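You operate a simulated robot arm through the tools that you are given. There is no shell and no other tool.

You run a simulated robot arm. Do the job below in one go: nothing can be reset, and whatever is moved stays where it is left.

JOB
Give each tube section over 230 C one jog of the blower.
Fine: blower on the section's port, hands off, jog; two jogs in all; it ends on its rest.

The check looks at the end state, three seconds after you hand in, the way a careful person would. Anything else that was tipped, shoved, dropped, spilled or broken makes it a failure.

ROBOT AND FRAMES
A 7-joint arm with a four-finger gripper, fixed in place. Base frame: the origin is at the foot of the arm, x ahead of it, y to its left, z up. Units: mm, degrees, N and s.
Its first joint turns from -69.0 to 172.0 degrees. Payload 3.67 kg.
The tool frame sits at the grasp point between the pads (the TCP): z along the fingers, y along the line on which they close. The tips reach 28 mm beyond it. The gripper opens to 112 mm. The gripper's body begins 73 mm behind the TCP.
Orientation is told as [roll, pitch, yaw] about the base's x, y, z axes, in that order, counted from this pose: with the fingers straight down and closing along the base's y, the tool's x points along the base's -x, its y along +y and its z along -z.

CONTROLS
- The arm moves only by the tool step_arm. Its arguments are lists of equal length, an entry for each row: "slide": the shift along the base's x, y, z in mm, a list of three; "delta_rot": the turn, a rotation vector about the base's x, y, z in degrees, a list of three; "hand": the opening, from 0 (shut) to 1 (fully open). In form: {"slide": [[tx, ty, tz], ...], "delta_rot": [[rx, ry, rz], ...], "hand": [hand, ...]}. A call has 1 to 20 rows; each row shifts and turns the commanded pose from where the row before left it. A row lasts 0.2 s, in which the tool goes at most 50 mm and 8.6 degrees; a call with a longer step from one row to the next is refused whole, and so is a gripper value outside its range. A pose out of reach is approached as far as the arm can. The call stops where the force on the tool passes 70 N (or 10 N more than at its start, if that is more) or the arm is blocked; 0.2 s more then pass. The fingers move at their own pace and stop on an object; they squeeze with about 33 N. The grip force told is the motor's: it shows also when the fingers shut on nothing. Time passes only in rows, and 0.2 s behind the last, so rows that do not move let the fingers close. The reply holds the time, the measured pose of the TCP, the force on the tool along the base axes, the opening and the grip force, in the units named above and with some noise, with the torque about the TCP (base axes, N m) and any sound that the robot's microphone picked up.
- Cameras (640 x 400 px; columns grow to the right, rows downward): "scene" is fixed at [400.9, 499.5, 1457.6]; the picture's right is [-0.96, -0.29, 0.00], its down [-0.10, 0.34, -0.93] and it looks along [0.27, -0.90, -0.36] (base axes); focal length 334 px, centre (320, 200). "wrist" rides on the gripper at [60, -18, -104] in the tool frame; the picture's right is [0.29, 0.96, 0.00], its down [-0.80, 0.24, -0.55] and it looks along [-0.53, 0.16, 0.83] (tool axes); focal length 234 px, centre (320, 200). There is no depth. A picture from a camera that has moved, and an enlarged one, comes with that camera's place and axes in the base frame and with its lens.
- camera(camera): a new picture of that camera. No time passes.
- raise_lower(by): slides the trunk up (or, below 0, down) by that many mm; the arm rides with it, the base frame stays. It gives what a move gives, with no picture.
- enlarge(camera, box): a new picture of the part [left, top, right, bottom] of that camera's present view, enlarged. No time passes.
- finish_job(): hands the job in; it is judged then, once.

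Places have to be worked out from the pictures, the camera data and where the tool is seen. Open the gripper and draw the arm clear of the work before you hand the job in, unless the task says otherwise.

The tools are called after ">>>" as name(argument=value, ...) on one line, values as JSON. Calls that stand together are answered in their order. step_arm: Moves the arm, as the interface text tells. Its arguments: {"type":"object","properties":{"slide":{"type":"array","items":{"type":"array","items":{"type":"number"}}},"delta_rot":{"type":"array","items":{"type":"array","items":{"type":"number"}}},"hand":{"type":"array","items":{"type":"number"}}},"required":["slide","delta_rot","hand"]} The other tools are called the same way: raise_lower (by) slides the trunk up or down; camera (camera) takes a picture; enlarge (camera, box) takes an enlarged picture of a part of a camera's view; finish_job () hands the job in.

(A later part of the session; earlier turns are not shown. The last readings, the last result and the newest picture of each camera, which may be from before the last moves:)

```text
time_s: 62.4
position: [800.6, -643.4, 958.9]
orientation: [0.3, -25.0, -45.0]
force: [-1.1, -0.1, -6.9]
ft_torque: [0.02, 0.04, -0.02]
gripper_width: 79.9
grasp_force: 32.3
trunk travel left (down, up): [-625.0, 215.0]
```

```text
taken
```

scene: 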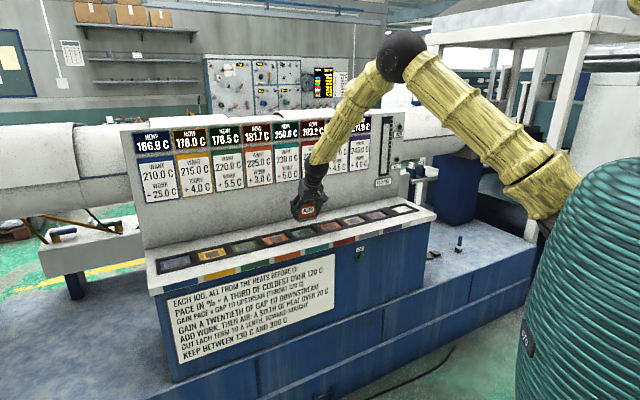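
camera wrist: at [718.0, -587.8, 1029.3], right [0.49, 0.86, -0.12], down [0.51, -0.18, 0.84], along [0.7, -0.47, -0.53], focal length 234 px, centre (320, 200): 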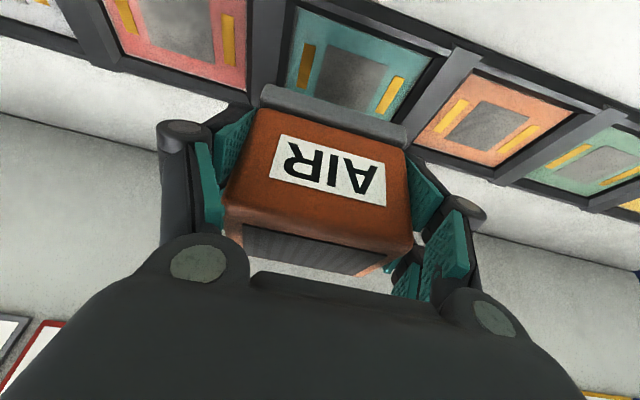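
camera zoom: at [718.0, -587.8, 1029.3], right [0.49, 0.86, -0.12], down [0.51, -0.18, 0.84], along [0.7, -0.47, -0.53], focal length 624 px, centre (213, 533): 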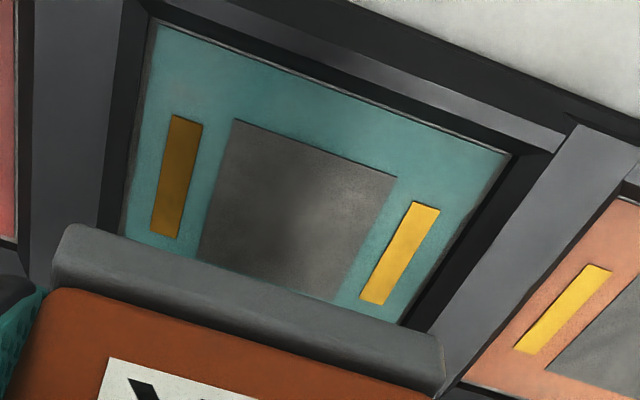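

Teal's centre computes to d≈121.5 while I'm at d=111. I'll shift +8.8 mm along the bench, (6.2,6.2), and recheck.

>>> step_arm(slide=[[3, 3, 0], [3.2, 3.2, 0], [0, 0, 0], [0, 0, 0], [0, 0, 0], [0, 0, 0]], delta_rot=[[0, 0, 0], [0, 0, 0], [0, 0, 0], [0, 0, 0], [0, 0, 0], [0, 0, 0]], hand=[0, 0, 0, 0, 0, 0])

>>> enlarge(camera="wrist", box=[240, 0, 480, 150])

>>> enlarge(camera="scene", box=[260, 170, 360, 250])

```text
time_s: 63.8
position: [806.2, -637.7, 958.6]
orientation: [0.4, -24.9, -45.0]
force: [-0.1, -0.5, -6.2]
ft_torque: [0.04, 0.06, 0.0]
gripper_width: 79.8
grasp_force: 32.7
trunk travel left (down, up): [-625.0, 215.0]
```

```text
2.67 times, centred on (360, 75) of wrist
camera zoom: at [724.1, -580.6, 1028.8], right [0.49, 0.86, -0.12], down [0.51, -0.18, 0.84], along [0.7, -0.47, -0.53], focal length 624 px, centre (213, 533)
```

zoom: 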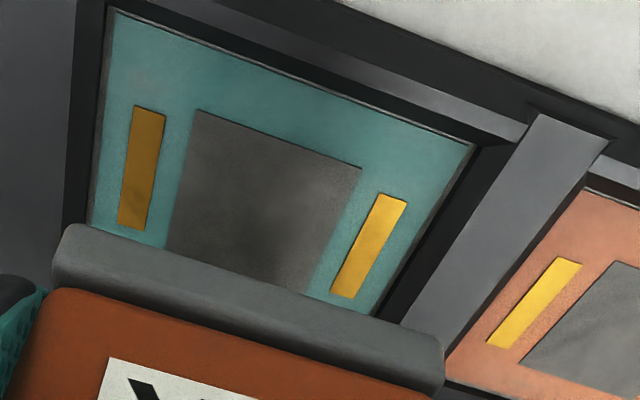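

```text
5.00 times, centred on (310, 210) of scene
camera zoom: at [400.9, 499.5, 1457.6], right [-0.96, -0.29, 0.0], down [-0.1, 0.34, -0.93], along [0.27, -0.9, -0.36], focal length 1668 px, centre (370, 150)
```

zoom: 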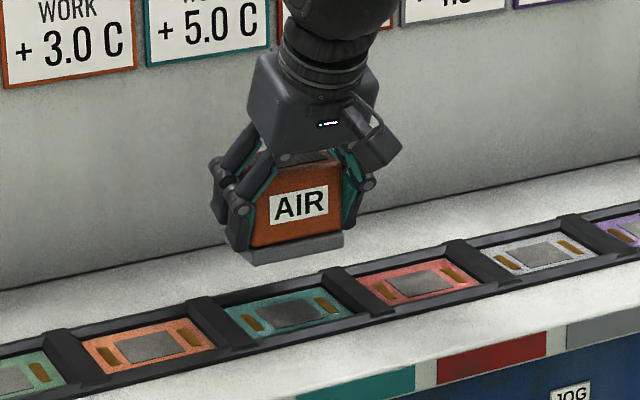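

Aligned in d to within 1 mm, with n about 1–2 mm outward. I'll nudge by (−1,+1) and lower 56 mm gently.

>>> step_arm(slide=[[-1, 1, -6], [0, 0, -8], [0, 0, -8], [0, 0, -8], [0, 0, -8], [0, 0, -7], [0, 0, -5], [0, 0, -4], [0, 0, -2], [0, 0, 0], [0, 0, 0]], delta_rot=[[0, 0, 0], [0, 0, 0], [0, 0, 0], [0, 0, 0], [0, 0, 0], [0, 0, 0], [0, 0, 0], [0, 0, 0], [0, 0, 0], [0, 0, 0], [0, 0, 0]], hand=[0, 0, 0, 0, 0, 0, 0, 0, 0, 0, 0])

>>> enlarge(camera="wrist", box=[200, 20, 440, 170])

>>> enlarge(camera="scene", box=[265, 190, 345, 250])

```text
time_s: 66.2
position: [805.0, -634.8, 903.0]
orientation: [0.3, -25.0, -45.0]
force: [-0.9, -0.2, -6.4]
ft_torque: [0.03, 0.01, -0.01]
gripper_width: 79.9
grasp_force: 32.3
trunk travel left (down, up): [-625.0, 215.0]
```

```text
2.67 times, centred on (320, 95) of wrist
camera zoom: at [722.9, -578.5, 972.9], right [0.49, 0.86, -0.12], down [0.51, -0.18, 0.84], along [0.7, -0.47, -0.53], focal length 624 px, centre (320, 480)
```

zoom: 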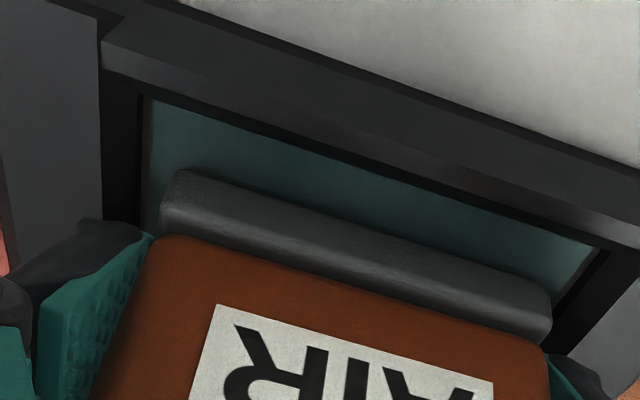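

```text
6.67 times, centred on (305, 220) of scene
camera zoom: at [400.9, 499.5, 1457.6], right [-0.96, -0.29, 0.0], down [-0.1, 0.34, -0.93], along [0.27, -0.9, -0.36], focal length 2224 px, centre (420, 67)
```

zoom: 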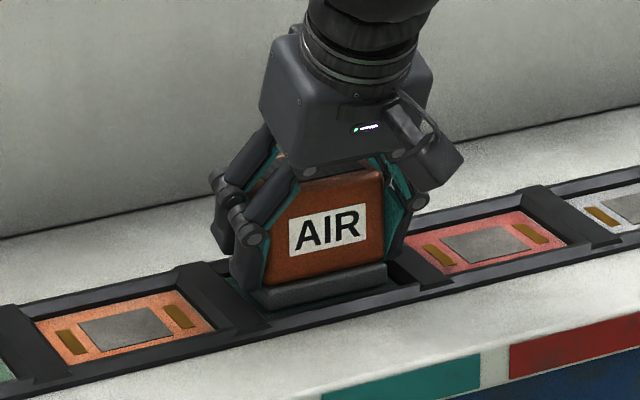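

It's inside the teal bay and still hanging. I'll lower 1 mm per row until it rests.

>>> step_arm(slide=[[0, 0, -1], [0, 0, -1], [0, 0, -1], [0, 0, 0], [0, 0, 0]], delta_rot=[[0, 0, 0], [0, 0, 0], [0, 0, 0], [0, 0, 0], [0, 0, 0]], hand=[0, 0, 0, 0, 0])

```text
time_s: 67.4
position: [805.8, -635.9, 901.6]
orientation: [0.3, -25.1, -45.0]
force: [1.6, -1.5, -1.1]
ft_torque: [-0.19, 0.07, 0.05]
gripper_width: 79.4
grasp_force: 33.0
trunk travel left (down, up): [-625.0, 215.0]
```

The load dropped from −6.4 to −1 N, so it is just touching. Two more 1 mm steps to seat it.

>>> step_arm(slide=[[0, 0, -1], [0, 0, -1], [0, 0, 0], [0, 0, 0]], delta_rot=[[0, 0, 0], [0, 0, 0], [0, 0, 0], [0, 0, 0]], hand=[0, 0, 0, 0])

>>> enlarge(camera="wrist", box=[200, 20, 440, 170])

```text
time_s: 68.4
position: [804.5, -634.9, 901.1]
orientation: [0.4, -25.2, -45.0]
force: [4.9, -5.0, 12.7]
ft_torque: [-0.12, 0.51, 0.09]
gripper_width: 80.0
grasp_force: 32.6
trunk travel left (down, up): [-625.0, 215.0]
```

```text
2.67 times, centred on (320, 95) of wrist
camera zoom: at [722.7, -578.5, 970.3], right [0.49, 0.86, -0.12], down [0.51, -0.18, 0.84], along [0.71, -0.47, -0.53], focal length 624 px, centre (320, 480)
```

zoom: 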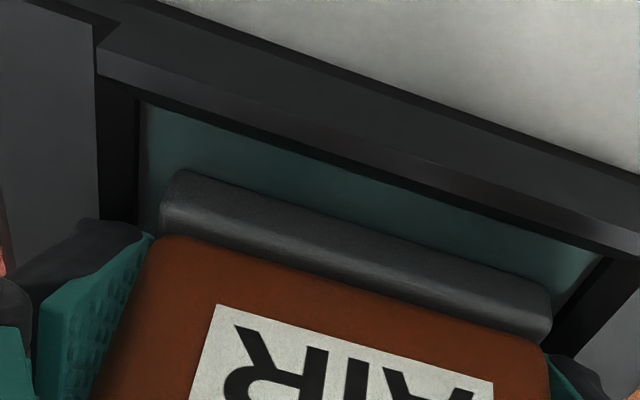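

Seated with +12.7 N, the same as at violet. I'll open the gripper in place.

>>> step_arm(slide=[[0, 0, 0.5], [0, 0, 0], [0, 0, 0], [0, 0, 0], [0, 0, 0]], delta_rot=[[0, 0, 0], [0, 0, 0], [0, 0, 0], [0, 0, 0], [0, 0, 0]], hand=[0, 0.8, 0.9, 1, 1])

>>> camera(camera="wrist")

>>> enlarge(camera="scene", box=[265, 190, 345, 250])

```text
time_s: 69.6
position: [805.2, -636.6, 899.9]
orientation: [0.3, -25.0, -44.9]
force: [-0.7, -0.2, 0.7]
ft_torque: [-0.02, -0.04, 0.04]
gripper_width: 112.1
grasp_force: 0.0
trunk travel left (down, up): [-625.0, 215.0]
```

```text
taken
camera wrist: at [722.3, -579.2, 969.3], right [0.49, 0.86, -0.12], down [0.51, -0.18, 0.84], along [0.7, -0.47, -0.53], focal length 234 px, centre (320, 200)
```

wrist: 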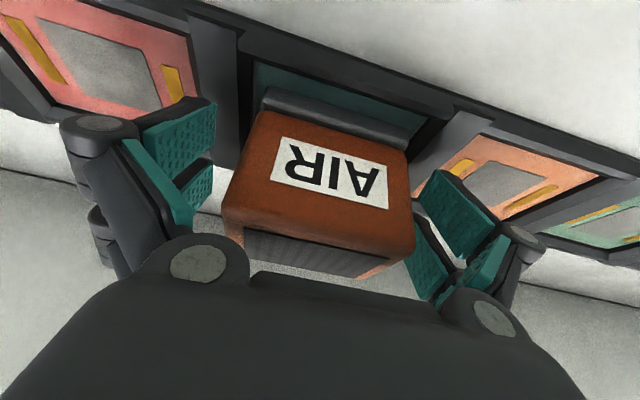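

```text
6.67 times, centred on (305, 220) of scene
camera zoom: at [400.9, 499.5, 1457.6], right [-0.96, -0.29, 0.0], down [-0.1, 0.34, -0.93], along [0.27, -0.9, -0.36], focal length 2224 px, centre (420, 67)
```

zoom: 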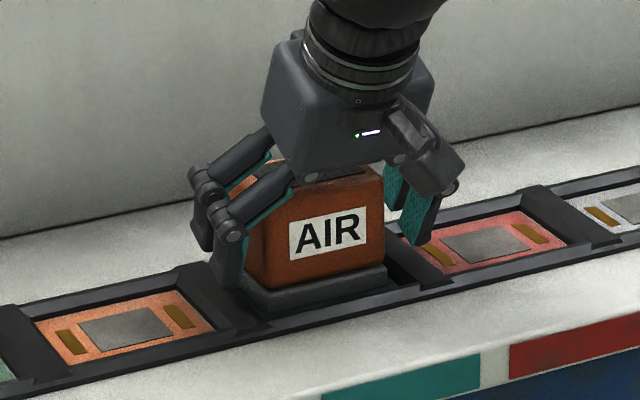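

Released and level in the teal port. I'll rise about 110 mm, then retreat while tilting to 60°.

>>> step_arm(slide=[[0, 0, 8], [0, 0, 15], [0, 0, 18], [0, 0, 18], [0, 0, 18], [0, 0, 18], [0, 0, 15], [-15, 15, 0], [-22, 22, 0], [-22, 22, 0], [-22, 22, 0], [-22, 22, 0], [-22, 22, 0], [-22, 22, 0], [-18, 18, 0], [0, 0, 0]], delta_rot=[[0, 0, 0], [0, 0, 0], [0, 0, 0], [0, 0, 0], [0, 0, 0], [0, 0, 0], [0, 0, 0], [0, 0, 0], [-3.54, -3.54, 0], [-3.54, -3.54, 0], [-3.54, -3.54, 0], [-3.54, -3.54, 0], [-3.54, -3.54, 0], [-3.54, -3.54, 0], [-3.54, -3.54, 0], [0, 0, 0]], hand=[1, 1, 1, 1, 1, 1, 1, 1, 1, 1, 1, 1, 1, 1, 1, 1])

>>> camera(camera="wrist")

>>> camera(camera="scene")

>>> enlarge(camera="scene", box=[265, 190, 345, 250])

```text
time_s: 73.0
position: [640.4, -469.4, 1007.6]
orientation: [0.4, -60.1, -45.1]
force: [0.0, -0.5, -0.2]
ft_torque: [0.0, 0.01, 0.03]
gripper_width: 111.9
grasp_force: 0.1
trunk travel left (down, up): [-625.0, 215.0]
```

```text
taken
camera wrist: at [542.0, -398.2, 1008.7], right [0.57, 0.78, -0.25], down [0.11, 0.23, 0.97], along [0.81, -0.58, 0.05], focal length 234 px, centre (320, 200)
```

wrist: 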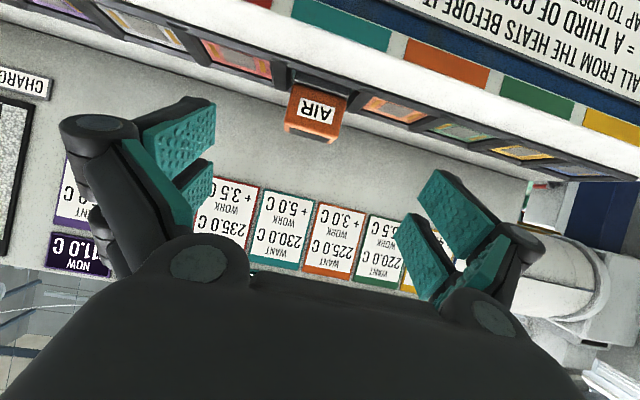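

```text
taken
```

scene: 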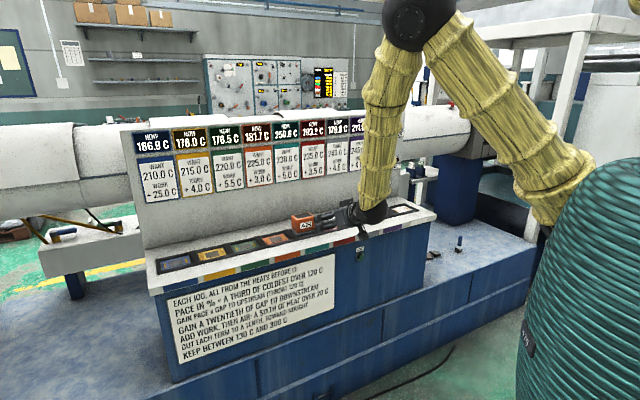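

```text
6.67 times, centred on (305, 220) of scene
camera zoom: at [400.9, 499.5, 1457.6], right [-0.96, -0.29, 0.0], down [-0.1, 0.34, -0.93], along [0.27, -0.9, -0.36], focal length 2224 px, centre (420, 67)
```

zoom: 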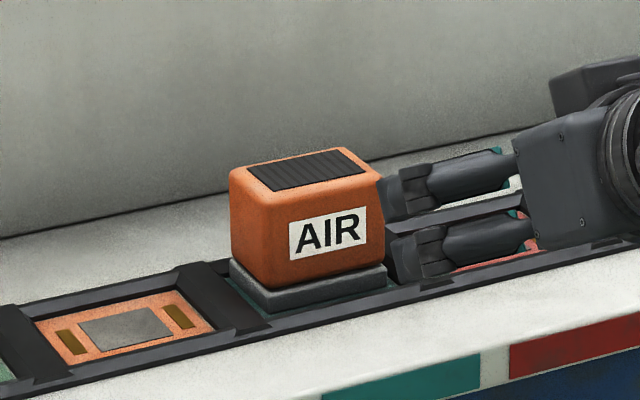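

The blower sits flat in the teal port. I'll shift along the bench to the button station and lower to the pre-press height.

>>> step_arm(slide=[[-12, -12, 0], [-22, -22, 0], [-24, -24, 0], [-24, -24, 0], [-24, -24, 0], [-22, -22, 0], [-14, -14, 0], [-6.1, -7.2, 0], [0, 0, -20], [0, 0, -30], [0, 0, -32], [0, 0, -32], [0, 0, -32], [0, 0, -32], [0, 0, -30], [0, 0, -20], [0, 0, -10], [0, 0, 0], [0, 0, 0]], delta_rot=[[0, 0, 0], [0, 0, 0], [0, 0, 0], [0, 0, 0], [0, 0, 0], [0, 0, 0], [0, 0, 0], [0, 0, 0], [0, 0, 0], [0, 0, 0], [0, 0, 0], [0, 0, 0], [0, 0, 0], [0, 0, 0], [0, 0, 0], [0, 0, 0], [0, 0, 0], [0, 0, 0], [0, 0, 0]], hand=[1, 1, 1, 1, 1, 1, 1, 1, 1, 1, 1, 1, 1, 1, 1, 1, 1, 1, 1])

>>> camera(camera="wrist")

>>> camera(camera="scene")

```text
time_s: 77.0
position: [492.3, -618.6, 771.5]
orientation: [0.4, -60.1, -45.1]
force: [0.1, 0.3, 0.9]
ft_torque: [0.0, 0.03, -0.02]
gripper_width: 111.7
grasp_force: 0.1
trunk travel left (down, up): [-625.0, 215.0]
```

```text
taken
camera wrist: at [394.0, -546.8, 772.9], right [0.57, 0.78, -0.25], down [0.11, 0.23, 0.97], along [0.81, -0.58, 0.04], focal length 234 px, centre (320, 200)
```

wrist: 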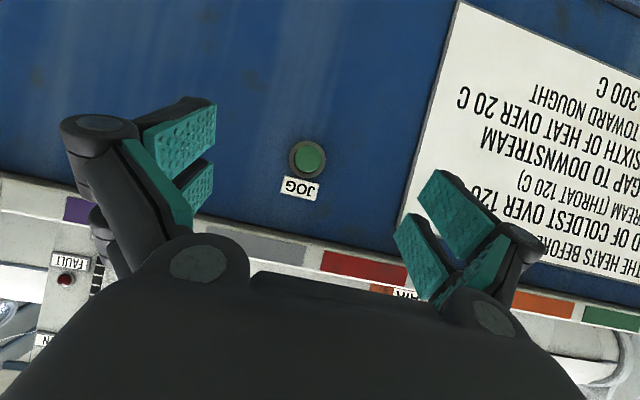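

```text
taken
```

scene: 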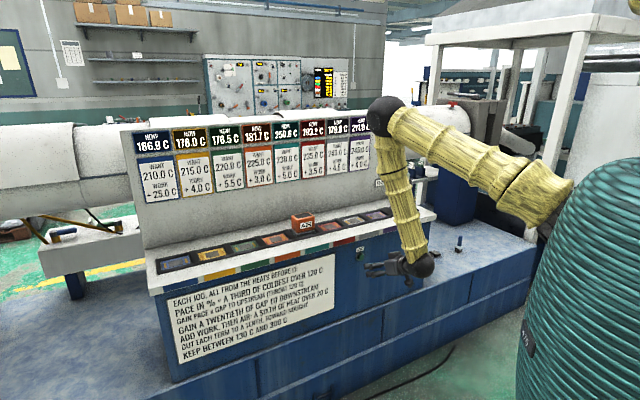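

The view is identical to last time. I'll close, drop to z≈750 and approach to the same pre-press point as before.

>>> step_arm(slide=[[0, 0, -10], [0, 0, -11], [0, 0, 0], [12, -12, 0], [14, -14, 0], [14, -14, 0], [12, -12, 0], [2.12, -2.12, 0], [2.12, -2.12, 0], [0, 0, 0], [0, 0, 0]], delta_rot=[[0, 0, 0], [0, 0, 0], [0, 0, 0], [0, 0, 0], [0, 0, 0], [0, 0, 0], [0, 0, 0], [0, 0, 0], [0, 0, 0], [0, 0, 0], [0, 0, 0]], hand=[0, 0, 0, 0, 0, 0, 0, 0, 0, 0, 0])

>>> enlarge(camera="scene", box=[340, 230, 400, 280])

>>> enlarge(camera="scene", box=[265, 190, 345, 250])

```text
time_s: 79.4
position: [548.7, -674.0, 751.9]
orientation: [0.5, -60.2, -45.1]
force: [-0.8, -0.1, -0.3]
ft_torque: [0.0, 0.02, 0.02]
gripper_width: 0.0
grasp_force: 32.8
trunk travel left (down, up): [-625.0, 215.0]
```

```text
8.00 times, centred on (370, 255) of scene
camera zoom: at [400.9, 499.5, 1457.6], right [-0.96, -0.29, 0.0], down [-0.1, 0.34, -0.93], along [0.27, -0.9, -0.36], focal length 2669 px, centre (-80, -240)
```

zoom: 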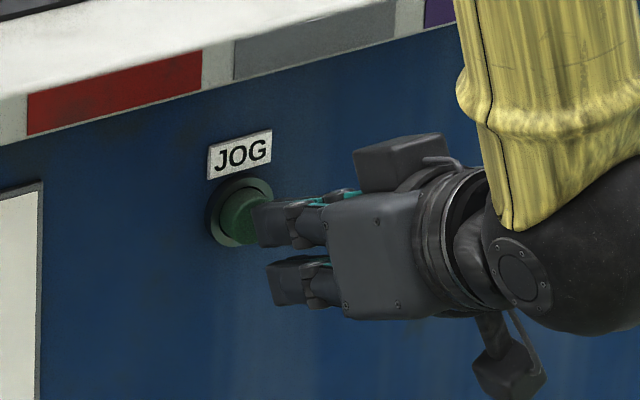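

```text
6.67 times, centred on (305, 220) of scene
camera zoom: at [400.9, 499.5, 1457.6], right [-0.96, -0.29, 0.0], down [-0.1, 0.34, -0.93], along [0.27, -0.9, -0.36], focal length 2224 px, centre (420, 67)
```

zoom: 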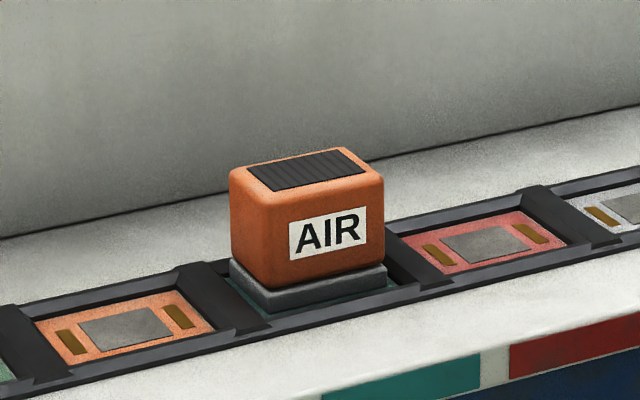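

The blower is steady on teal and the tip is aligned with the button. I'll press in with 3 mm steps.

>>> step_arm(slide=[[2.12, -2.12, 0], [2.12, -2.12, 0], [2.12, -2.12, 0], [2.12, -2.12, 0], [2.12, -2.12, 0], [2.12, -2.12, 0], [0, 0, 0]], delta_rot=[[0, 0, 0], [0, 0, 0], [0, 0, 0], [0, 0, 0], [0, 0, 0], [0, 0, 0], [0, 0, 0]], hand=[0, 0, 0, 0, 0, 0, 0])

>>> enlarge(camera="scene", box=[120, 105, 270, 205])

>>> enlarge(camera="scene", box=[260, 105, 410, 205])

```text
time_s: 81.0
position: [558.9, -687.5, 751.9]
orientation: [0.4, -60.0, -44.9]
force: [-20.3, 21.6, 3.3]
ft_torque: [-0.21, -0.2, 0.05]
gripper_width: 6.2
grasp_force: 35.5
trunk travel left (down, up): [-625.0, 215.0]
heard: click
```

```text
4.00 times, centred on (195, 155) of scene
camera zoom: at [400.9, 499.5, 1457.6], right [-0.96, -0.29, 0.0], down [-0.1, 0.34, -0.93], along [0.27, -0.9, -0.36], focal length 1334 px, centre (820, 380)
```

zoom: 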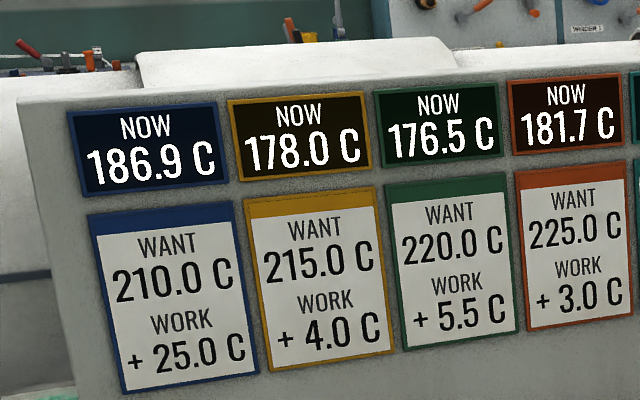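

```text
4.00 times, centred on (335, 155) of scene
camera zoom: at [400.9, 499.5, 1457.6], right [-0.96, -0.29, 0.0], down [-0.1, 0.34, -0.93], along [0.27, -0.9, -0.36], focal length 1334 px, centre (260, 380)
```

zoom: 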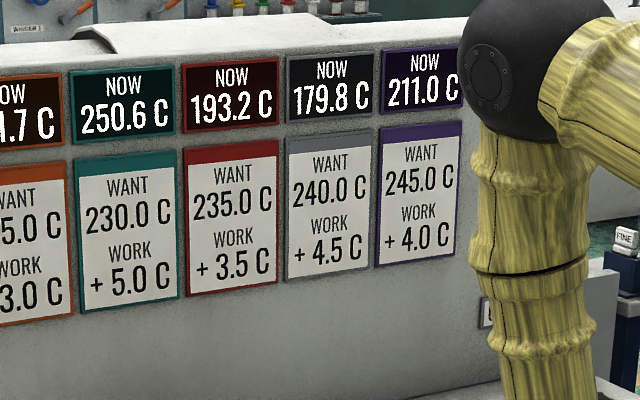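

A click was heard; the displays haven't changed yet (last time I only read them after retreating). I'll retreat now and re-read before drawing conclusions.

>>> step_arm(slide=[[-4, 4, 0], [-8, 8, 0], [-12, 12, 0], [-15, 15, 0], [-15, 15, 0], [0, 0, 0]], delta_rot=[[0, 0, 0], [0, 0, 0], [0, 0, 0], [0, 0, 0], [0, 0, 0], [0, 0, 0]], hand=[0, 0, 0, 0, 0, 0])

>>> enlarge(camera="scene", box=[120, 105, 270, 205])

>>> enlarge(camera="scene", box=[260, 105, 410, 205])

```text
time_s: 82.4
position: [506.8, -634.3, 751.4]
orientation: [0.4, -60.2, -45.1]
force: [-0.3, -0.1, -0.1]
ft_torque: [-0.03, -0.05, 0.0]
gripper_width: 0.2
grasp_force: 35.5
trunk travel left (down, up): [-625.0, 215.0]
```

```text
4.00 times, centred on (195, 155) of scene
camera zoom: at [400.9, 499.5, 1457.6], right [-0.96, -0.29, 0.0], down [-0.1, 0.34, -0.93], along [0.27, -0.9, -0.36], focal length 1334 px, centre (820, 380)
```

zoom: 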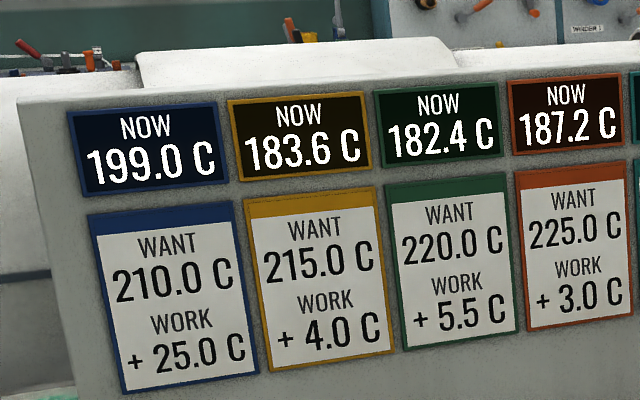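

```text
4.00 times, centred on (335, 155) of scene
camera zoom: at [400.9, 499.5, 1457.6], right [-0.96, -0.29, 0.0], down [-0.1, 0.34, -0.93], along [0.27, -0.9, -0.36], focal length 1334 px, centre (260, 380)
```

zoom: 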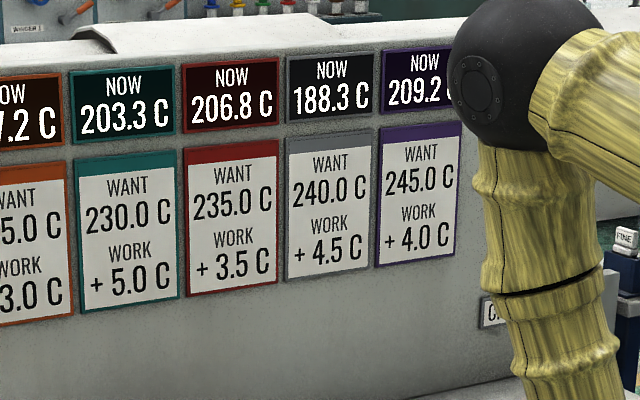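

Teal now reads 203.3, exactly one jog with air on it as computed, and every section is under 230 and within limits. Both jogs are done; next I return the blower to its rest, first backing off, rising and shifting back along the bench.

>>> step_arm(slide=[[-14, 15, 0], [0, 0, 20], [0, 0, 32], [0, 0, 32], [0, 0, 32], [0, 0, 32], [0, 0, 32], [0, 0, 30], [0, 0, 28], [0, 0, 20], [12, 12, 0], [22, 22, 0], [24, 24, 0], [24, 24, 0], [24, 24, 0], [22, 22, 0], [14, 14, 0], [6, 6, 0], [0, 0, 0]], delta_rot=[[0, 0, 0], [0, 0, 0], [0, 0, 0], [0, 0, 0], [0, 0, 0], [0, 0, 0], [0, 0, 0], [0, 0, 0], [0, 0, 0], [0, 0, 0], [0, 0, 0], [0, 0, 0], [0, 0, 0], [0, 0, 0], [0, 0, 0], [0, 0, 0], [0, 0, 0], [0, 0, 0], [0, 0, 0]], hand=[0, 0, 0, 0, 0, 0, 0, 0, 0, 0, 0, 0.5, 1, 1, 1, 1, 1, 1, 1])

>>> camera(camera="scene")

```text
time_s: 86.4
position: [640.5, -471.2, 1009.3]
orientation: [0.3, -60.1, -44.9]
force: [-0.3, -0.7, 0.4]
ft_torque: [0.03, 0.03, 0.02]
gripper_width: 112.2
grasp_force: 0.1
trunk travel left (down, up): [-625.0, 215.0]
```

```text
taken
```

scene: 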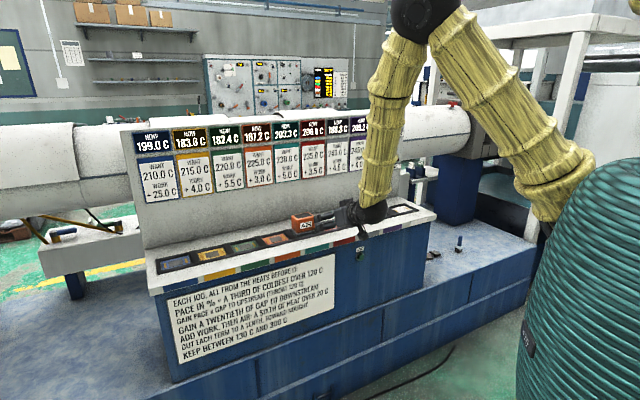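

Position reproduced. Now I'll move out over the teal blower while restoring the 25° tilt, reversing the earlier retreat.

>>> step_arm(slide=[[18, -18, 0], [22, -22, 0], [22, -22, 0], [22, -22, 0], [22, -22, 0], [22, -22, 0], [22, -22, 0], [14.7, -15.4, 0], [0, 0, 0], [0, 0, 0]], delta_rot=[[3.54, 3.54, 0], [3.54, 3.54, 0], [3.54, 3.54, 0], [3.54, 3.54, 0], [3.54, 3.54, 0], [3.54, 3.54, 0], [3.54, 3.54, 0], [0, 0, 0], [0, 0, 0], [0, 0, 0]], hand=[1, 1, 1, 1, 1, 1, 1, 1, 1, 1])

>>> camera(camera="wrist")

>>> camera(camera="scene")

```text
time_s: 88.6
position: [807.0, -638.6, 1009.3]
orientation: [0.3, -25.0, -45.0]
force: [0.4, 0.1, 0.1]
ft_torque: [-0.04, 0.01, -0.01]
gripper_width: 112.0
grasp_force: 0.1
trunk travel left (down, up): [-625.0, 215.0]
```

```text
taken
camera wrist: at [723.5, -581.8, 1078.1], right [0.49, 0.86, -0.12], down [0.51, -0.18, 0.84], along [0.7, -0.47, -0.53], focal length 234 px, centre (320, 200)
```

wrist: 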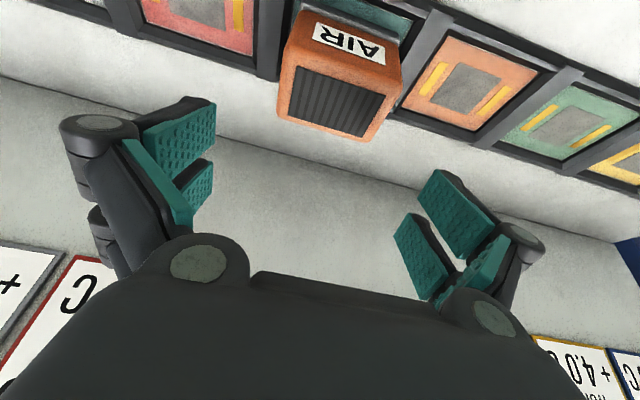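

```text
taken
```

scene: 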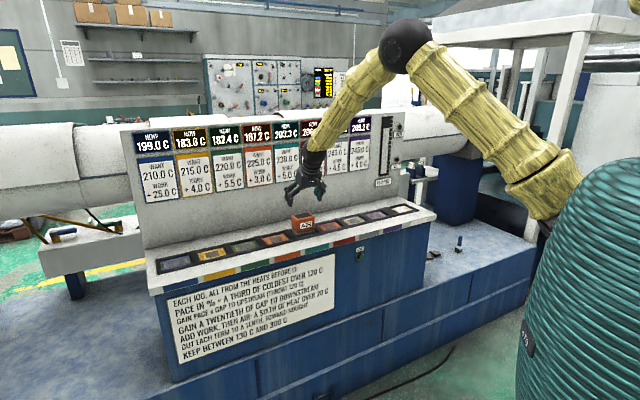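

The view matches the reference; I'm about 2.5 mm outward in n. I'll correct that and lower to z≈900.

>>> step_arm(slide=[[-1.7, 1.8, -8], [0, 0, -14], [0, 0, -16], [0, 0, -16], [0, 0, -16], [0, 0, -14], [0, 0, -12], [0, 0, -8], [0, 0, -5], [0, 0, 0], [0, 0, 0], [0, 0, 0]], delta_rot=[[0, 0, 0], [0, 0, 0], [0, 0, 0], [0, 0, 0], [0, 0, 0], [0, 0, 0], [0, 0, 0], [0, 0, 0], [0, 0, 0], [0, 0, 0], [0, 0, 0], [0, 0, 0]], hand=[1, 1, 1, 1, 1, 1, 1, 1, 1, 1, 1, 1])

>>> camera(camera="wrist")

```text
time_s: 91.2
position: [802.6, -635.9, 899.8]
orientation: [0.3, -25.0, -44.9]
force: [-0.4, 0.2, -0.4]
ft_torque: [-0.02, -0.01, 0.0]
gripper_width: 112.1
grasp_force: 0.0
trunk travel left (down, up): [-625.0, 215.0]
```

```text
taken
camera wrist: at [720.8, -578.6, 969.3], right [0.49, 0.86, -0.12], down [0.51, -0.18, 0.84], along [0.7, -0.47, -0.53], focal length 234 px, centre (320, 200)
```

wrist: 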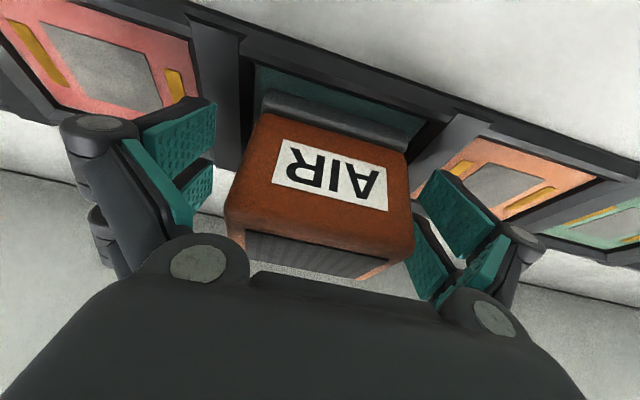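

The view is nearly identical to the release picture. I'll close the grip and hold.

>>> step_arm(slide=[[0, 0, 0], [0, 0, 0], [0, 0, 0], [0, 0, 0], [0, 0, 0]], delta_rot=[[0, 0, 0], [0, 0, 0], [0, 0, 0], [0, 0, 0], [0, 0, 0]], hand=[0, 0, 0, 0, 0])

>>> enlarge(camera="wrist", box=[200, 20, 440, 170])

```text
time_s: 92.4
position: [804.6, -634.4, 899.5]
orientation: [0.2, -25.1, -45.0]
force: [1.1, 2.2, 1.8]
ft_torque: [0.38, -0.29, 0.03]
gripper_width: 79.8
grasp_force: 33.5
trunk travel left (down, up): [-625.0, 215.0]
```

```text
2.67 times, centred on (320, 95) of wrist
camera zoom: at [721.1, -578.2, 969.6], right [0.49, 0.86, -0.12], down [0.51, -0.18, 0.84], along [0.7, -0.47, -0.53], focal length 624 px, centre (320, 480)
```

zoom: 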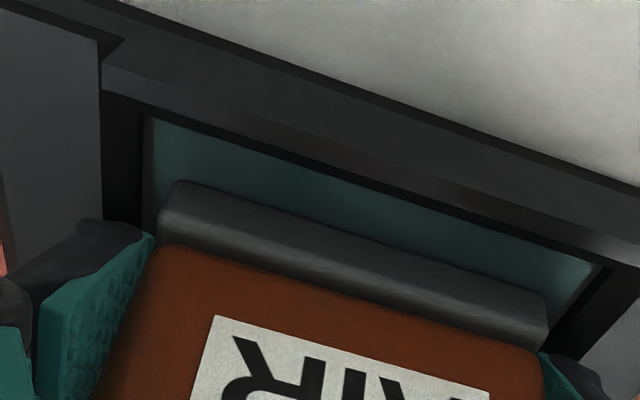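

Grip is good (79.8 mm, 33 N). Lifting slowly.

>>> step_arm(slide=[[0, 0, 2], [0, 0, 2], [0, 0, 3], [0, 0, 4], [0, 0, 5], [0, 0, 7], [0, 0, 8], [0, 0, 8], [0, 0, 8], [0, 0, 7], [0, 0, 6], [0, 0, 0], [0, 0, 0]], delta_rot=[[0, 0, 0], [0, 0, 0], [0, 0, 0], [0, 0, 0], [0, 0, 0], [0, 0, 0], [0, 0, 0], [0, 0, 0], [0, 0, 0], [0, 0, 0], [0, 0, 0], [0, 0, 0], [0, 0, 0]], hand=[0, 0, 0, 0, 0, 0, 0, 0, 0, 0, 0, 0, 0])

>>> camera(camera="wrist")

```text
time_s: 95.2
position: [804.1, -635.0, 958.5]
orientation: [0.3, -25.0, -45.0]
force: [0.3, -0.7, -6.3]
ft_torque: [0.05, 0.04, 0.01]
gripper_width: 79.5
grasp_force: 33.2
trunk travel left (down, up): [-625.0, 215.0]
```

```text
taken
camera wrist: at [721.1, -578.7, 1028.7], right [0.49, 0.86, -0.12], down [0.51, -0.18, 0.84], along [0.7, -0.47, -0.53], focal length 234 px, centre (320, 200)
```

wrist: 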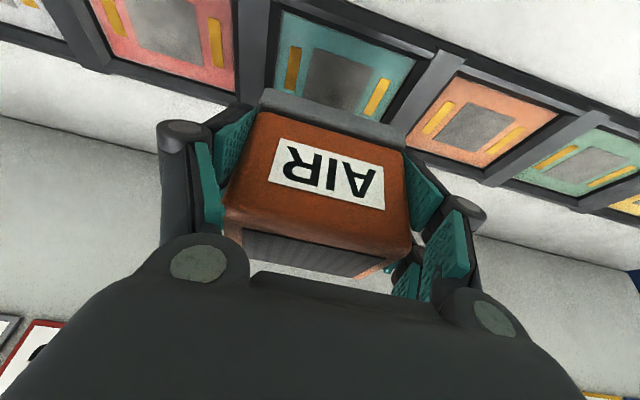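

Held and level. I'll carry it back along the bench toward the rest in legs; first leg 170 mm.

>>> step_arm(slide=[[-5, -5, 0], [-10, -10, 0], [-13, -13, 0], [-13, -13, 0], [-13, -13, 0], [-13, -13, 0], [-13, -13, 0], [-13, -13, 0], [-13, -13, 0], [-10, -10, 0], [-4, -4, 0], [0, 0, 0]], delta_rot=[[0, 0, 0], [0, 0, 0], [0, 0, 0], [0, 0, 0], [0, 0, 0], [0, 0, 0], [0, 0, 0], [0, 0, 0], [0, 0, 0], [0, 0, 0], [0, 0, 0], [0, 0, 0]], hand=[0, 0, 0, 0, 0, 0, 0, 0, 0, 0, 0, 0])

>>> step_arm(slide=[[-5, -5, 0], [-10, -10, 0], [-13, -13, 0], [-13, -13, 0], [-13, -13, 0], [-13, -13, 0], [-13, -13, 0], [-13, -13, 0], [-13, -13, 0], [-10, -10, 0], [-4, -4, 0], [0, 0, 0]], delta_rot=[[0, 0, 0], [0, 0, 0], [0, 0, 0], [0, 0, 0], [0, 0, 0], [0, 0, 0], [0, 0, 0], [0, 0, 0], [0, 0, 0], [0, 0, 0], [0, 0, 0], [0, 0, 0]], hand=[0, 0, 0, 0, 0, 0, 0, 0, 0, 0, 0, 0])

>>> camera(camera="wrist")

>>> camera(camera="scene")

```text
time_s: 97.8
position: [685.2, -756.2, 960.0]
orientation: [0.3, -25.0, -45.0]
force: [0.4, -0.5, -5.2]
ft_torque: [0.01, 0.04, -0.03]
gripper_width: 80.0
grasp_force: 33.5
trunk travel left (down, up): [-625.0, 215.0]
```

```text
time_s: 100.4
position: [563.8, -878.7, 956.8]
orientation: [0.5, -24.8, -45.1]
force: [-0.7, 0.3, -6.7]
ft_torque: [0.02, 0.03, -0.02]
gripper_width: 80.0
grasp_force: 33.4
trunk travel left (down, up): [-625.0, 215.0]
```

```text
taken
camera wrist: at [481.6, -823.2, 1026.1], right [0.49, 0.86, -0.11], down [0.51, -0.18, 0.84], along [0.7, -0.47, -0.53], focal length 234 px, centre (320, 200)
```

wrist: 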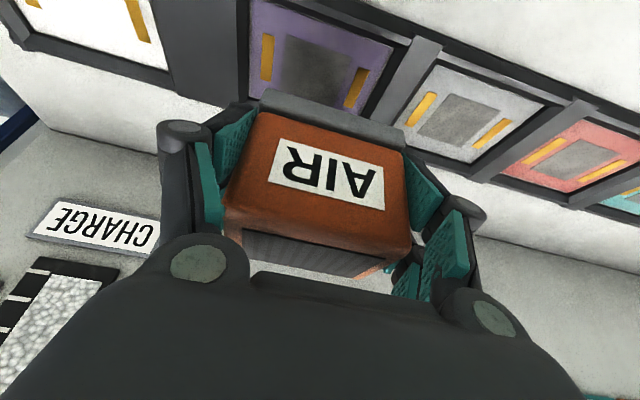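

```text
taken
```

scene: 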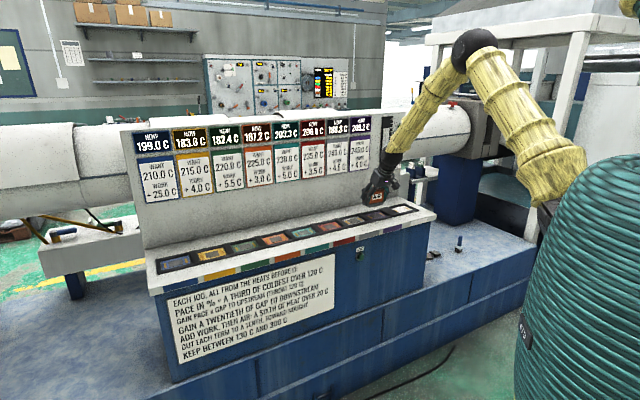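

All steady at d≈−223. The final leg toward the rest is about 155 mm first, then I'll check alignment.

>>> step_arm(slide=[[-5, -5, 0], [-9, -9, 0], [-12, -12, 0], [-12, -12, 0], [-12, -12, 0], [-12, -12, 0], [-12, -12, 0], [-12, -12, 0], [-12, -12, 0], [-9, -9, 0], [-5, -5, 0], [0, 0, 0], [0, 0, 0]], delta_rot=[[0, 0, 0], [0, 0, 0], [0, 0, 0], [0, 0, 0], [0, 0, 0], [0, 0, 0], [0, 0, 0], [0, 0, 0], [0, 0, 0], [0, 0, 0], [0, 0, 0], [0, 0, 0], [0, 0, 0]], hand=[0, 0, 0, 0, 0, 0, 0, 0, 0, 0, 0, 0, 0])

>>> camera(camera="wrist")

>>> enlarge(camera="wrist", box=[240, 0, 480, 150])

>>> camera(camera="scene")

```text
time_s: 103.2
position: [440.9, -948.2, 993.3]
orientation: [-1.5, -26.6, -44.7]
force: [-2.8, 3.1, -9.4]
ft_torque: [-0.09, -0.13, 0.01]
gripper_width: 80.0
grasp_force: 33.0
trunk travel left (down, up): [-625.0, 215.0]
stopped in row 13: the arm was blocked; the commanded pose is now the measured one
```

```text
taken
camera wrist: at [359.7, -889.3, 1060.4], right [0.5, 0.85, -0.15], down [0.51, -0.15, 0.85], along [0.7, -0.5, -0.51], focal length 234 px, centre (320, 200)
```

wrist: 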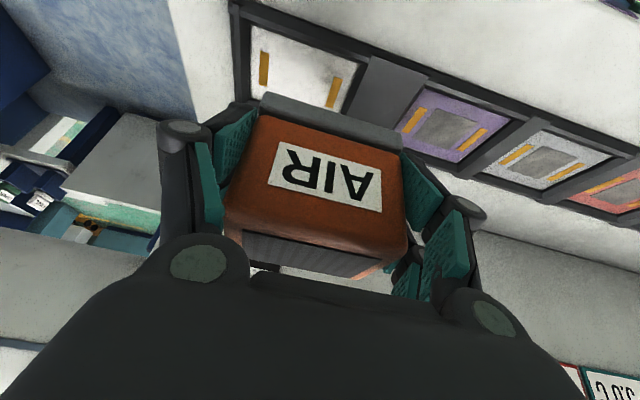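

```text
2.67 times, centred on (360, 75) of wrist
camera zoom: at [359.7, -889.3, 1060.4], right [0.5, 0.85, -0.15], down [0.51, -0.15, 0.85], along [0.7, -0.5, -0.51], focal length 624 px, centre (213, 533)
```

zoom: 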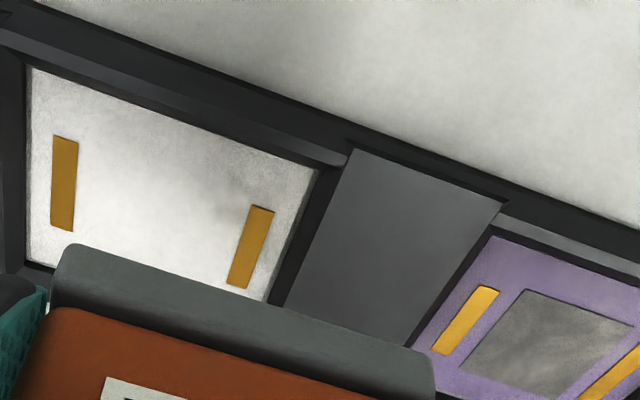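

```text
taken
```

scene: 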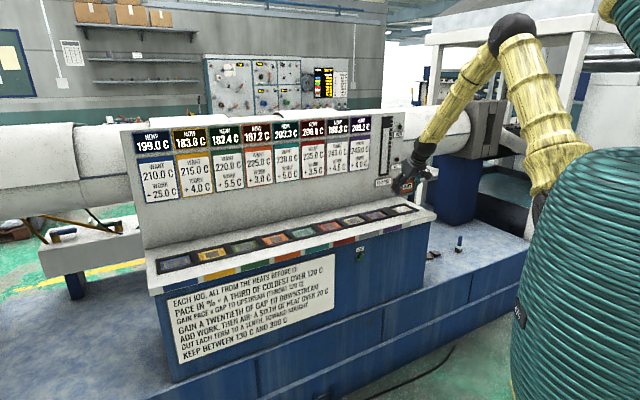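

The arm was blocked on the last leg: this elbow posture can't get that far round, probably the first joint's limit. The blower is still held firmly. I'll look closer at the arm before choosing a remedy.

>>> enlarge(camera="scene", box=[380, 0, 640, 240])

>>> enlarge(camera="scene", box=[350, 140, 450, 230])

```text
1.67 times, centred on (510, 120) of scene
camera zoom: at [400.9, 499.5, 1457.6], right [-0.96, -0.29, 0.0], down [-0.1, 0.34, -0.93], along [0.27, -0.9, -0.36], focal length 556 px, centre (3, 333)
```

zoom: 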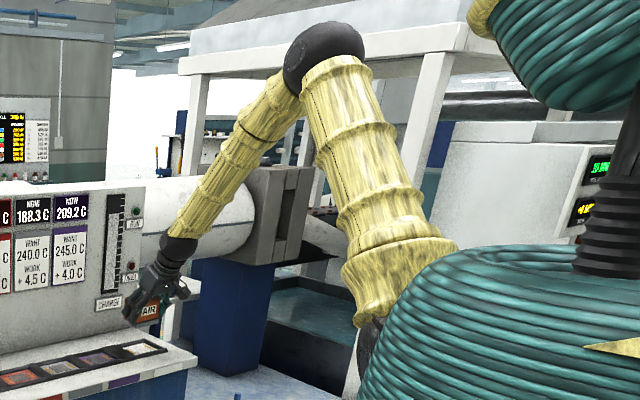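

```text
4.44 times, centred on (400, 185) of scene
camera zoom: at [400.9, 499.5, 1457.6], right [-0.96, -0.29, 0.0], down [-0.1, 0.34, -0.93], along [0.27, -0.9, -0.36], focal length 1483 px, centre (-36, 267)
```

zoom: 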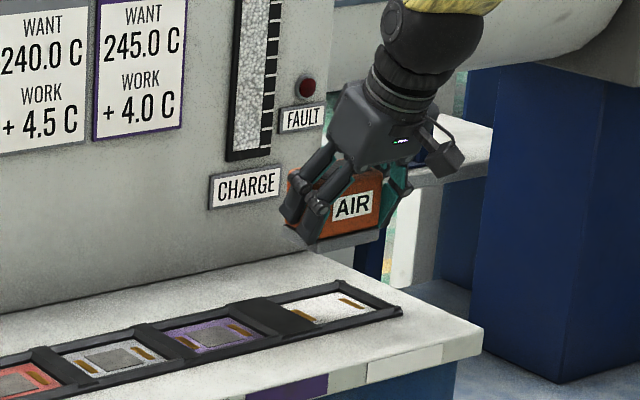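

The torso turn seems to be at its limit with this elbow-up posture: the wrist would need about −68° azimuth at the rest. The safe plan is to set the blower back down on the violet port (no jog), sort out the arm posture empty-handed, then finish. First I'll move back above violet and level the tool.

>>> step_arm(slide=[[8, 4, 0], [12, 6.3, 0], [13, 6.8, 0], [13, 6.8, 0], [13, 6.8, 0], [13, 6.8, 0], [13, 6.8, 0], [12, 6.3, 0], [9, 4.7, 0], [5, 2.4, 0], [0, 0, 0], [0, 0, 0], [0, 0, 0]], delta_rot=[[0, 0, 0], [0, 0, 0], [0, 0, 0], [0.5, 0.04, 0.08], [0.5, 0.04, 0.08], [0.5, 0.04, 0.08], [0.6, 0.05, 0.09], [0, 0, 0], [0, 0, 0], [0, 0, 0], [0, 0, 0], [0, 0, 0], [0, 0, 0]], hand=[0, 0, 0, 0, 0, 0, 0, 0, 0, 0, 0, 0, 0])

>>> camera(camera="wrist")

>>> camera(camera="scene")

```text
time_s: 103.5
position: [442.2, -885.1, 1040.2]
orientation: [-4.5, -28.9, -43.5]
force: [-2.5, 2.4, -9.3]
ft_torque: [0.0, -0.06, -0.03]
gripper_width: 80.0
grasp_force: 32.9
trunk travel left (down, up): [-625.0, 215.0]
stopped in row 1: the arm was blocked; the commanded pose is now the measured one
```

```text
taken
camera wrist: at [360.5, -821.7, 1104.2], right [0.5, 0.84, -0.21], down [0.51, -0.1, 0.85], along [0.7, -0.53, -0.48], focal length 234 px, centre (320, 200)
```

wrist: 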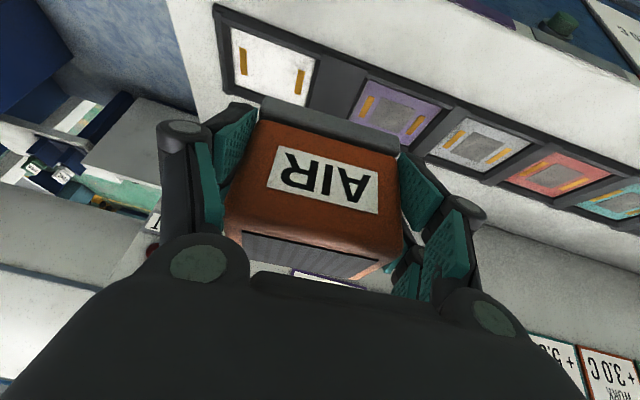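

```text
taken
```

scene: 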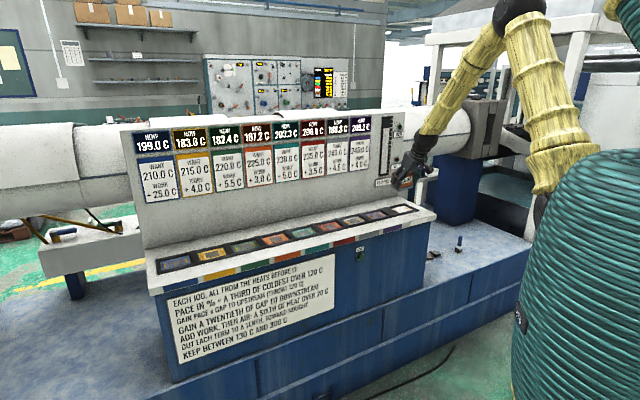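

The arm moved more than commanded (up and inward) and reports being blocked again. I'll hold with zero motion for two rows to see what it does.

>>> step_arm(slide=[[0, 0, 0], [0, 0, 0]], delta_rot=[[0, 0, 0], [0, 0, 0]], hand=[0, 0])

>>> camera(camera="scene")

>>> camera(camera="wrist")

```text
time_s: 104.1
position: [443.2, -897.1, 1029.1]
orientation: [-3.7, -28.3, -43.7]
force: [-1.1, -0.8, -8.8]
ft_torque: [0.12, -0.02, 0.03]
gripper_width: 80.1
grasp_force: 32.7
trunk travel left (down, up): [-625.0, 215.0]
```

```text
taken
```

scene: 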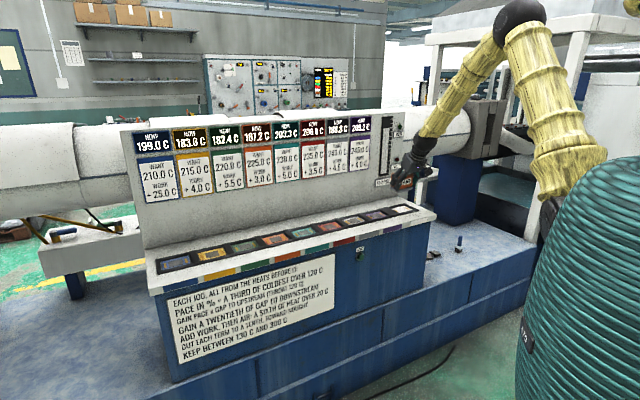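

```text
taken
camera wrist: at [362.3, -835.6, 1094.1], right [0.5, 0.85, -0.19], down [0.51, -0.11, 0.85], along [0.7, -0.52, -0.49], focal length 234 px, centre (320, 200)
```

wrist: 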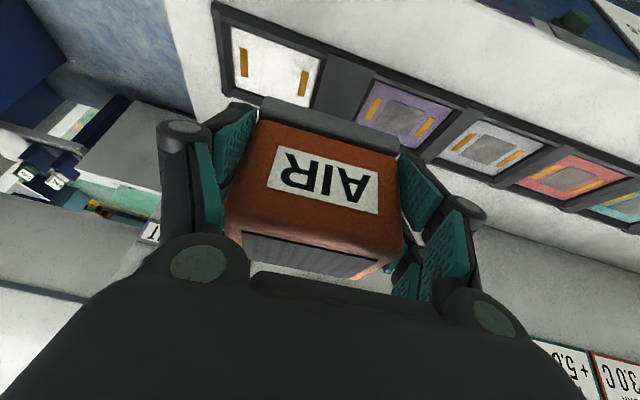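

It's steady again at (443,-897,1029) with the blower still gripped. I'll move slowly back above violet at this height and correct the few degrees of tilt on the way.

>>> step_arm(slide=[[4, 0, 0], [8, 0, 0], [10, 0, 0], [10, 0, 0], [10, 1, 0], [10, 1, 0], [10, 1, 0], [10, 1, 0], [10, 1, 0], [10, 1, 0], [8, 0.6, 0], [5, 0, 0], [0, 0, 0], [0, 0, 0]], delta_rot=[[0, 0, 0], [0, 0, 0], [0, 0, 0], [0, 0, 0], [0.8, 0, 0], [0.8, 0, 0], [0.8, 0, 0], [0.8, 0, 0], [0.8, 0, 0], [0.7, 0, 0], [0, 0, 0], [0, 0, 0], [0, 0, 0], [0, 0, 0]], hand=[0, 0, 0, 0, 0, 0, 0, 0, 0, 0, 0, 0, 0, 0])

>>> camera(camera="wrist")

>>> camera(camera="scene")

```text
time_s: 105.2
position: [468.9, -835.7, 1074.3]
orientation: [-7.0, -30.7, -42.4]
force: [-2.9, 1.2, -9.6]
ft_torque: [-0.02, -0.05, 0.02]
gripper_width: 79.9
grasp_force: 32.9
trunk travel left (down, up): [-625.0, 215.0]
stopped in row 5: the arm was blocked; the commanded pose is now the measured one
```

```text
taken
camera wrist: at [387.7, -768.4, 1134.7], right [0.5, 0.83, -0.25], down [0.51, -0.06, 0.86], along [0.7, -0.56, -0.46], focal length 234 px, centre (320, 200)
```

wrist: 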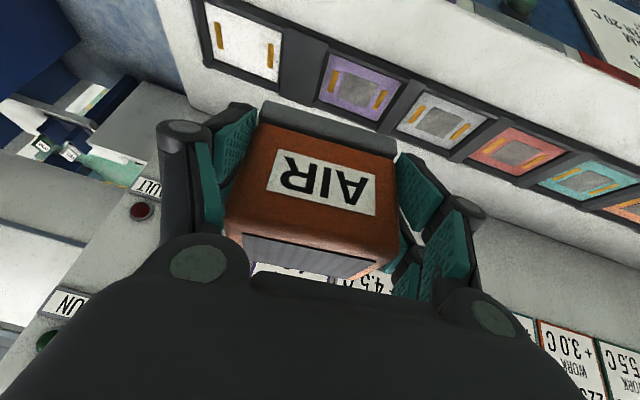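

```text
taken
```

scene: 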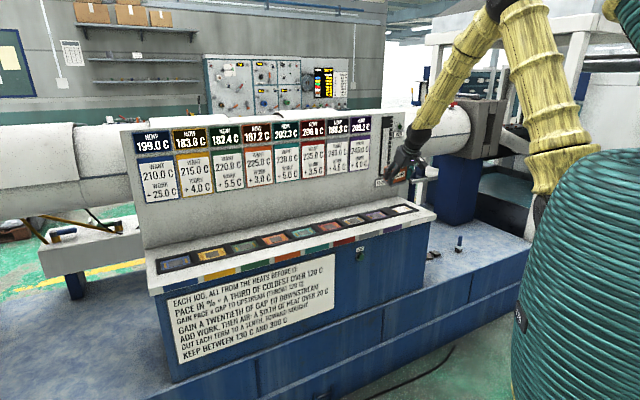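

Same behaviour: the arm drifts up and toward the robot when commanded sideways, which fits a joint limit in this posture. I'll hold for a moment, then move in the relieving direction (+x,+y, away from the limit).

>>> step_arm(slide=[[0, 0, 0], [0, 0, 0], [0, 0, 0]], delta_rot=[[0, 0, 0], [0, 0, 0], [0, 0, 0]], hand=[0, 0, 0])

>>> step_arm(slide=[[5, 5, 0], [8, 8, 0], [8, 8, 0]], delta_rot=[[0, 0, 0], [0, 0, 0], [0, 0, 0]], hand=[0, 0, 0])

>>> camera(camera="scene")

```text
time_s: 106.2
position: [468.6, -843.7, 1067.6]
orientation: [-6.2, -30.3, -42.8]
force: [-2.5, 1.6, -6.5]
ft_torque: [-0.02, -0.07, 0.01]
gripper_width: 79.8
grasp_force: 33.4
trunk travel left (down, up): [-625.0, 215.0]
stopped in row 3: the arm was blocked; the commanded pose is now the measured one
```

```text
time_s: 106.7
position: [470.6, -755.6, 1118.5]
orientation: [-10.5, -33.2, -40.5]
force: [-1.7, 0.3, -9.4]
ft_torque: [0.0, -0.01, 0.02]
gripper_width: 79.8
grasp_force: 32.8
trunk travel left (down, up): [-625.0, 215.0]
stopped in row 2: the arm was blocked; the commanded pose is now the measured one
```

```text
taken
```

scene: 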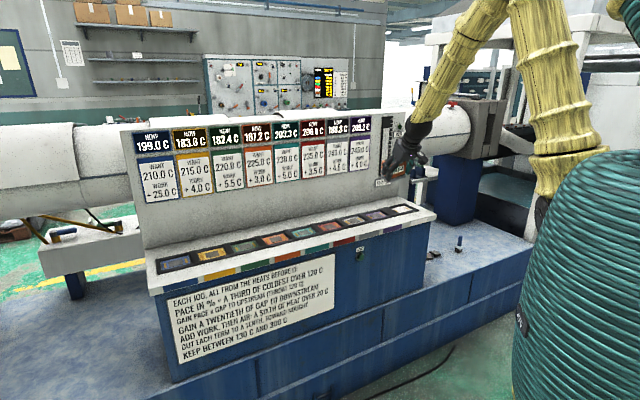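

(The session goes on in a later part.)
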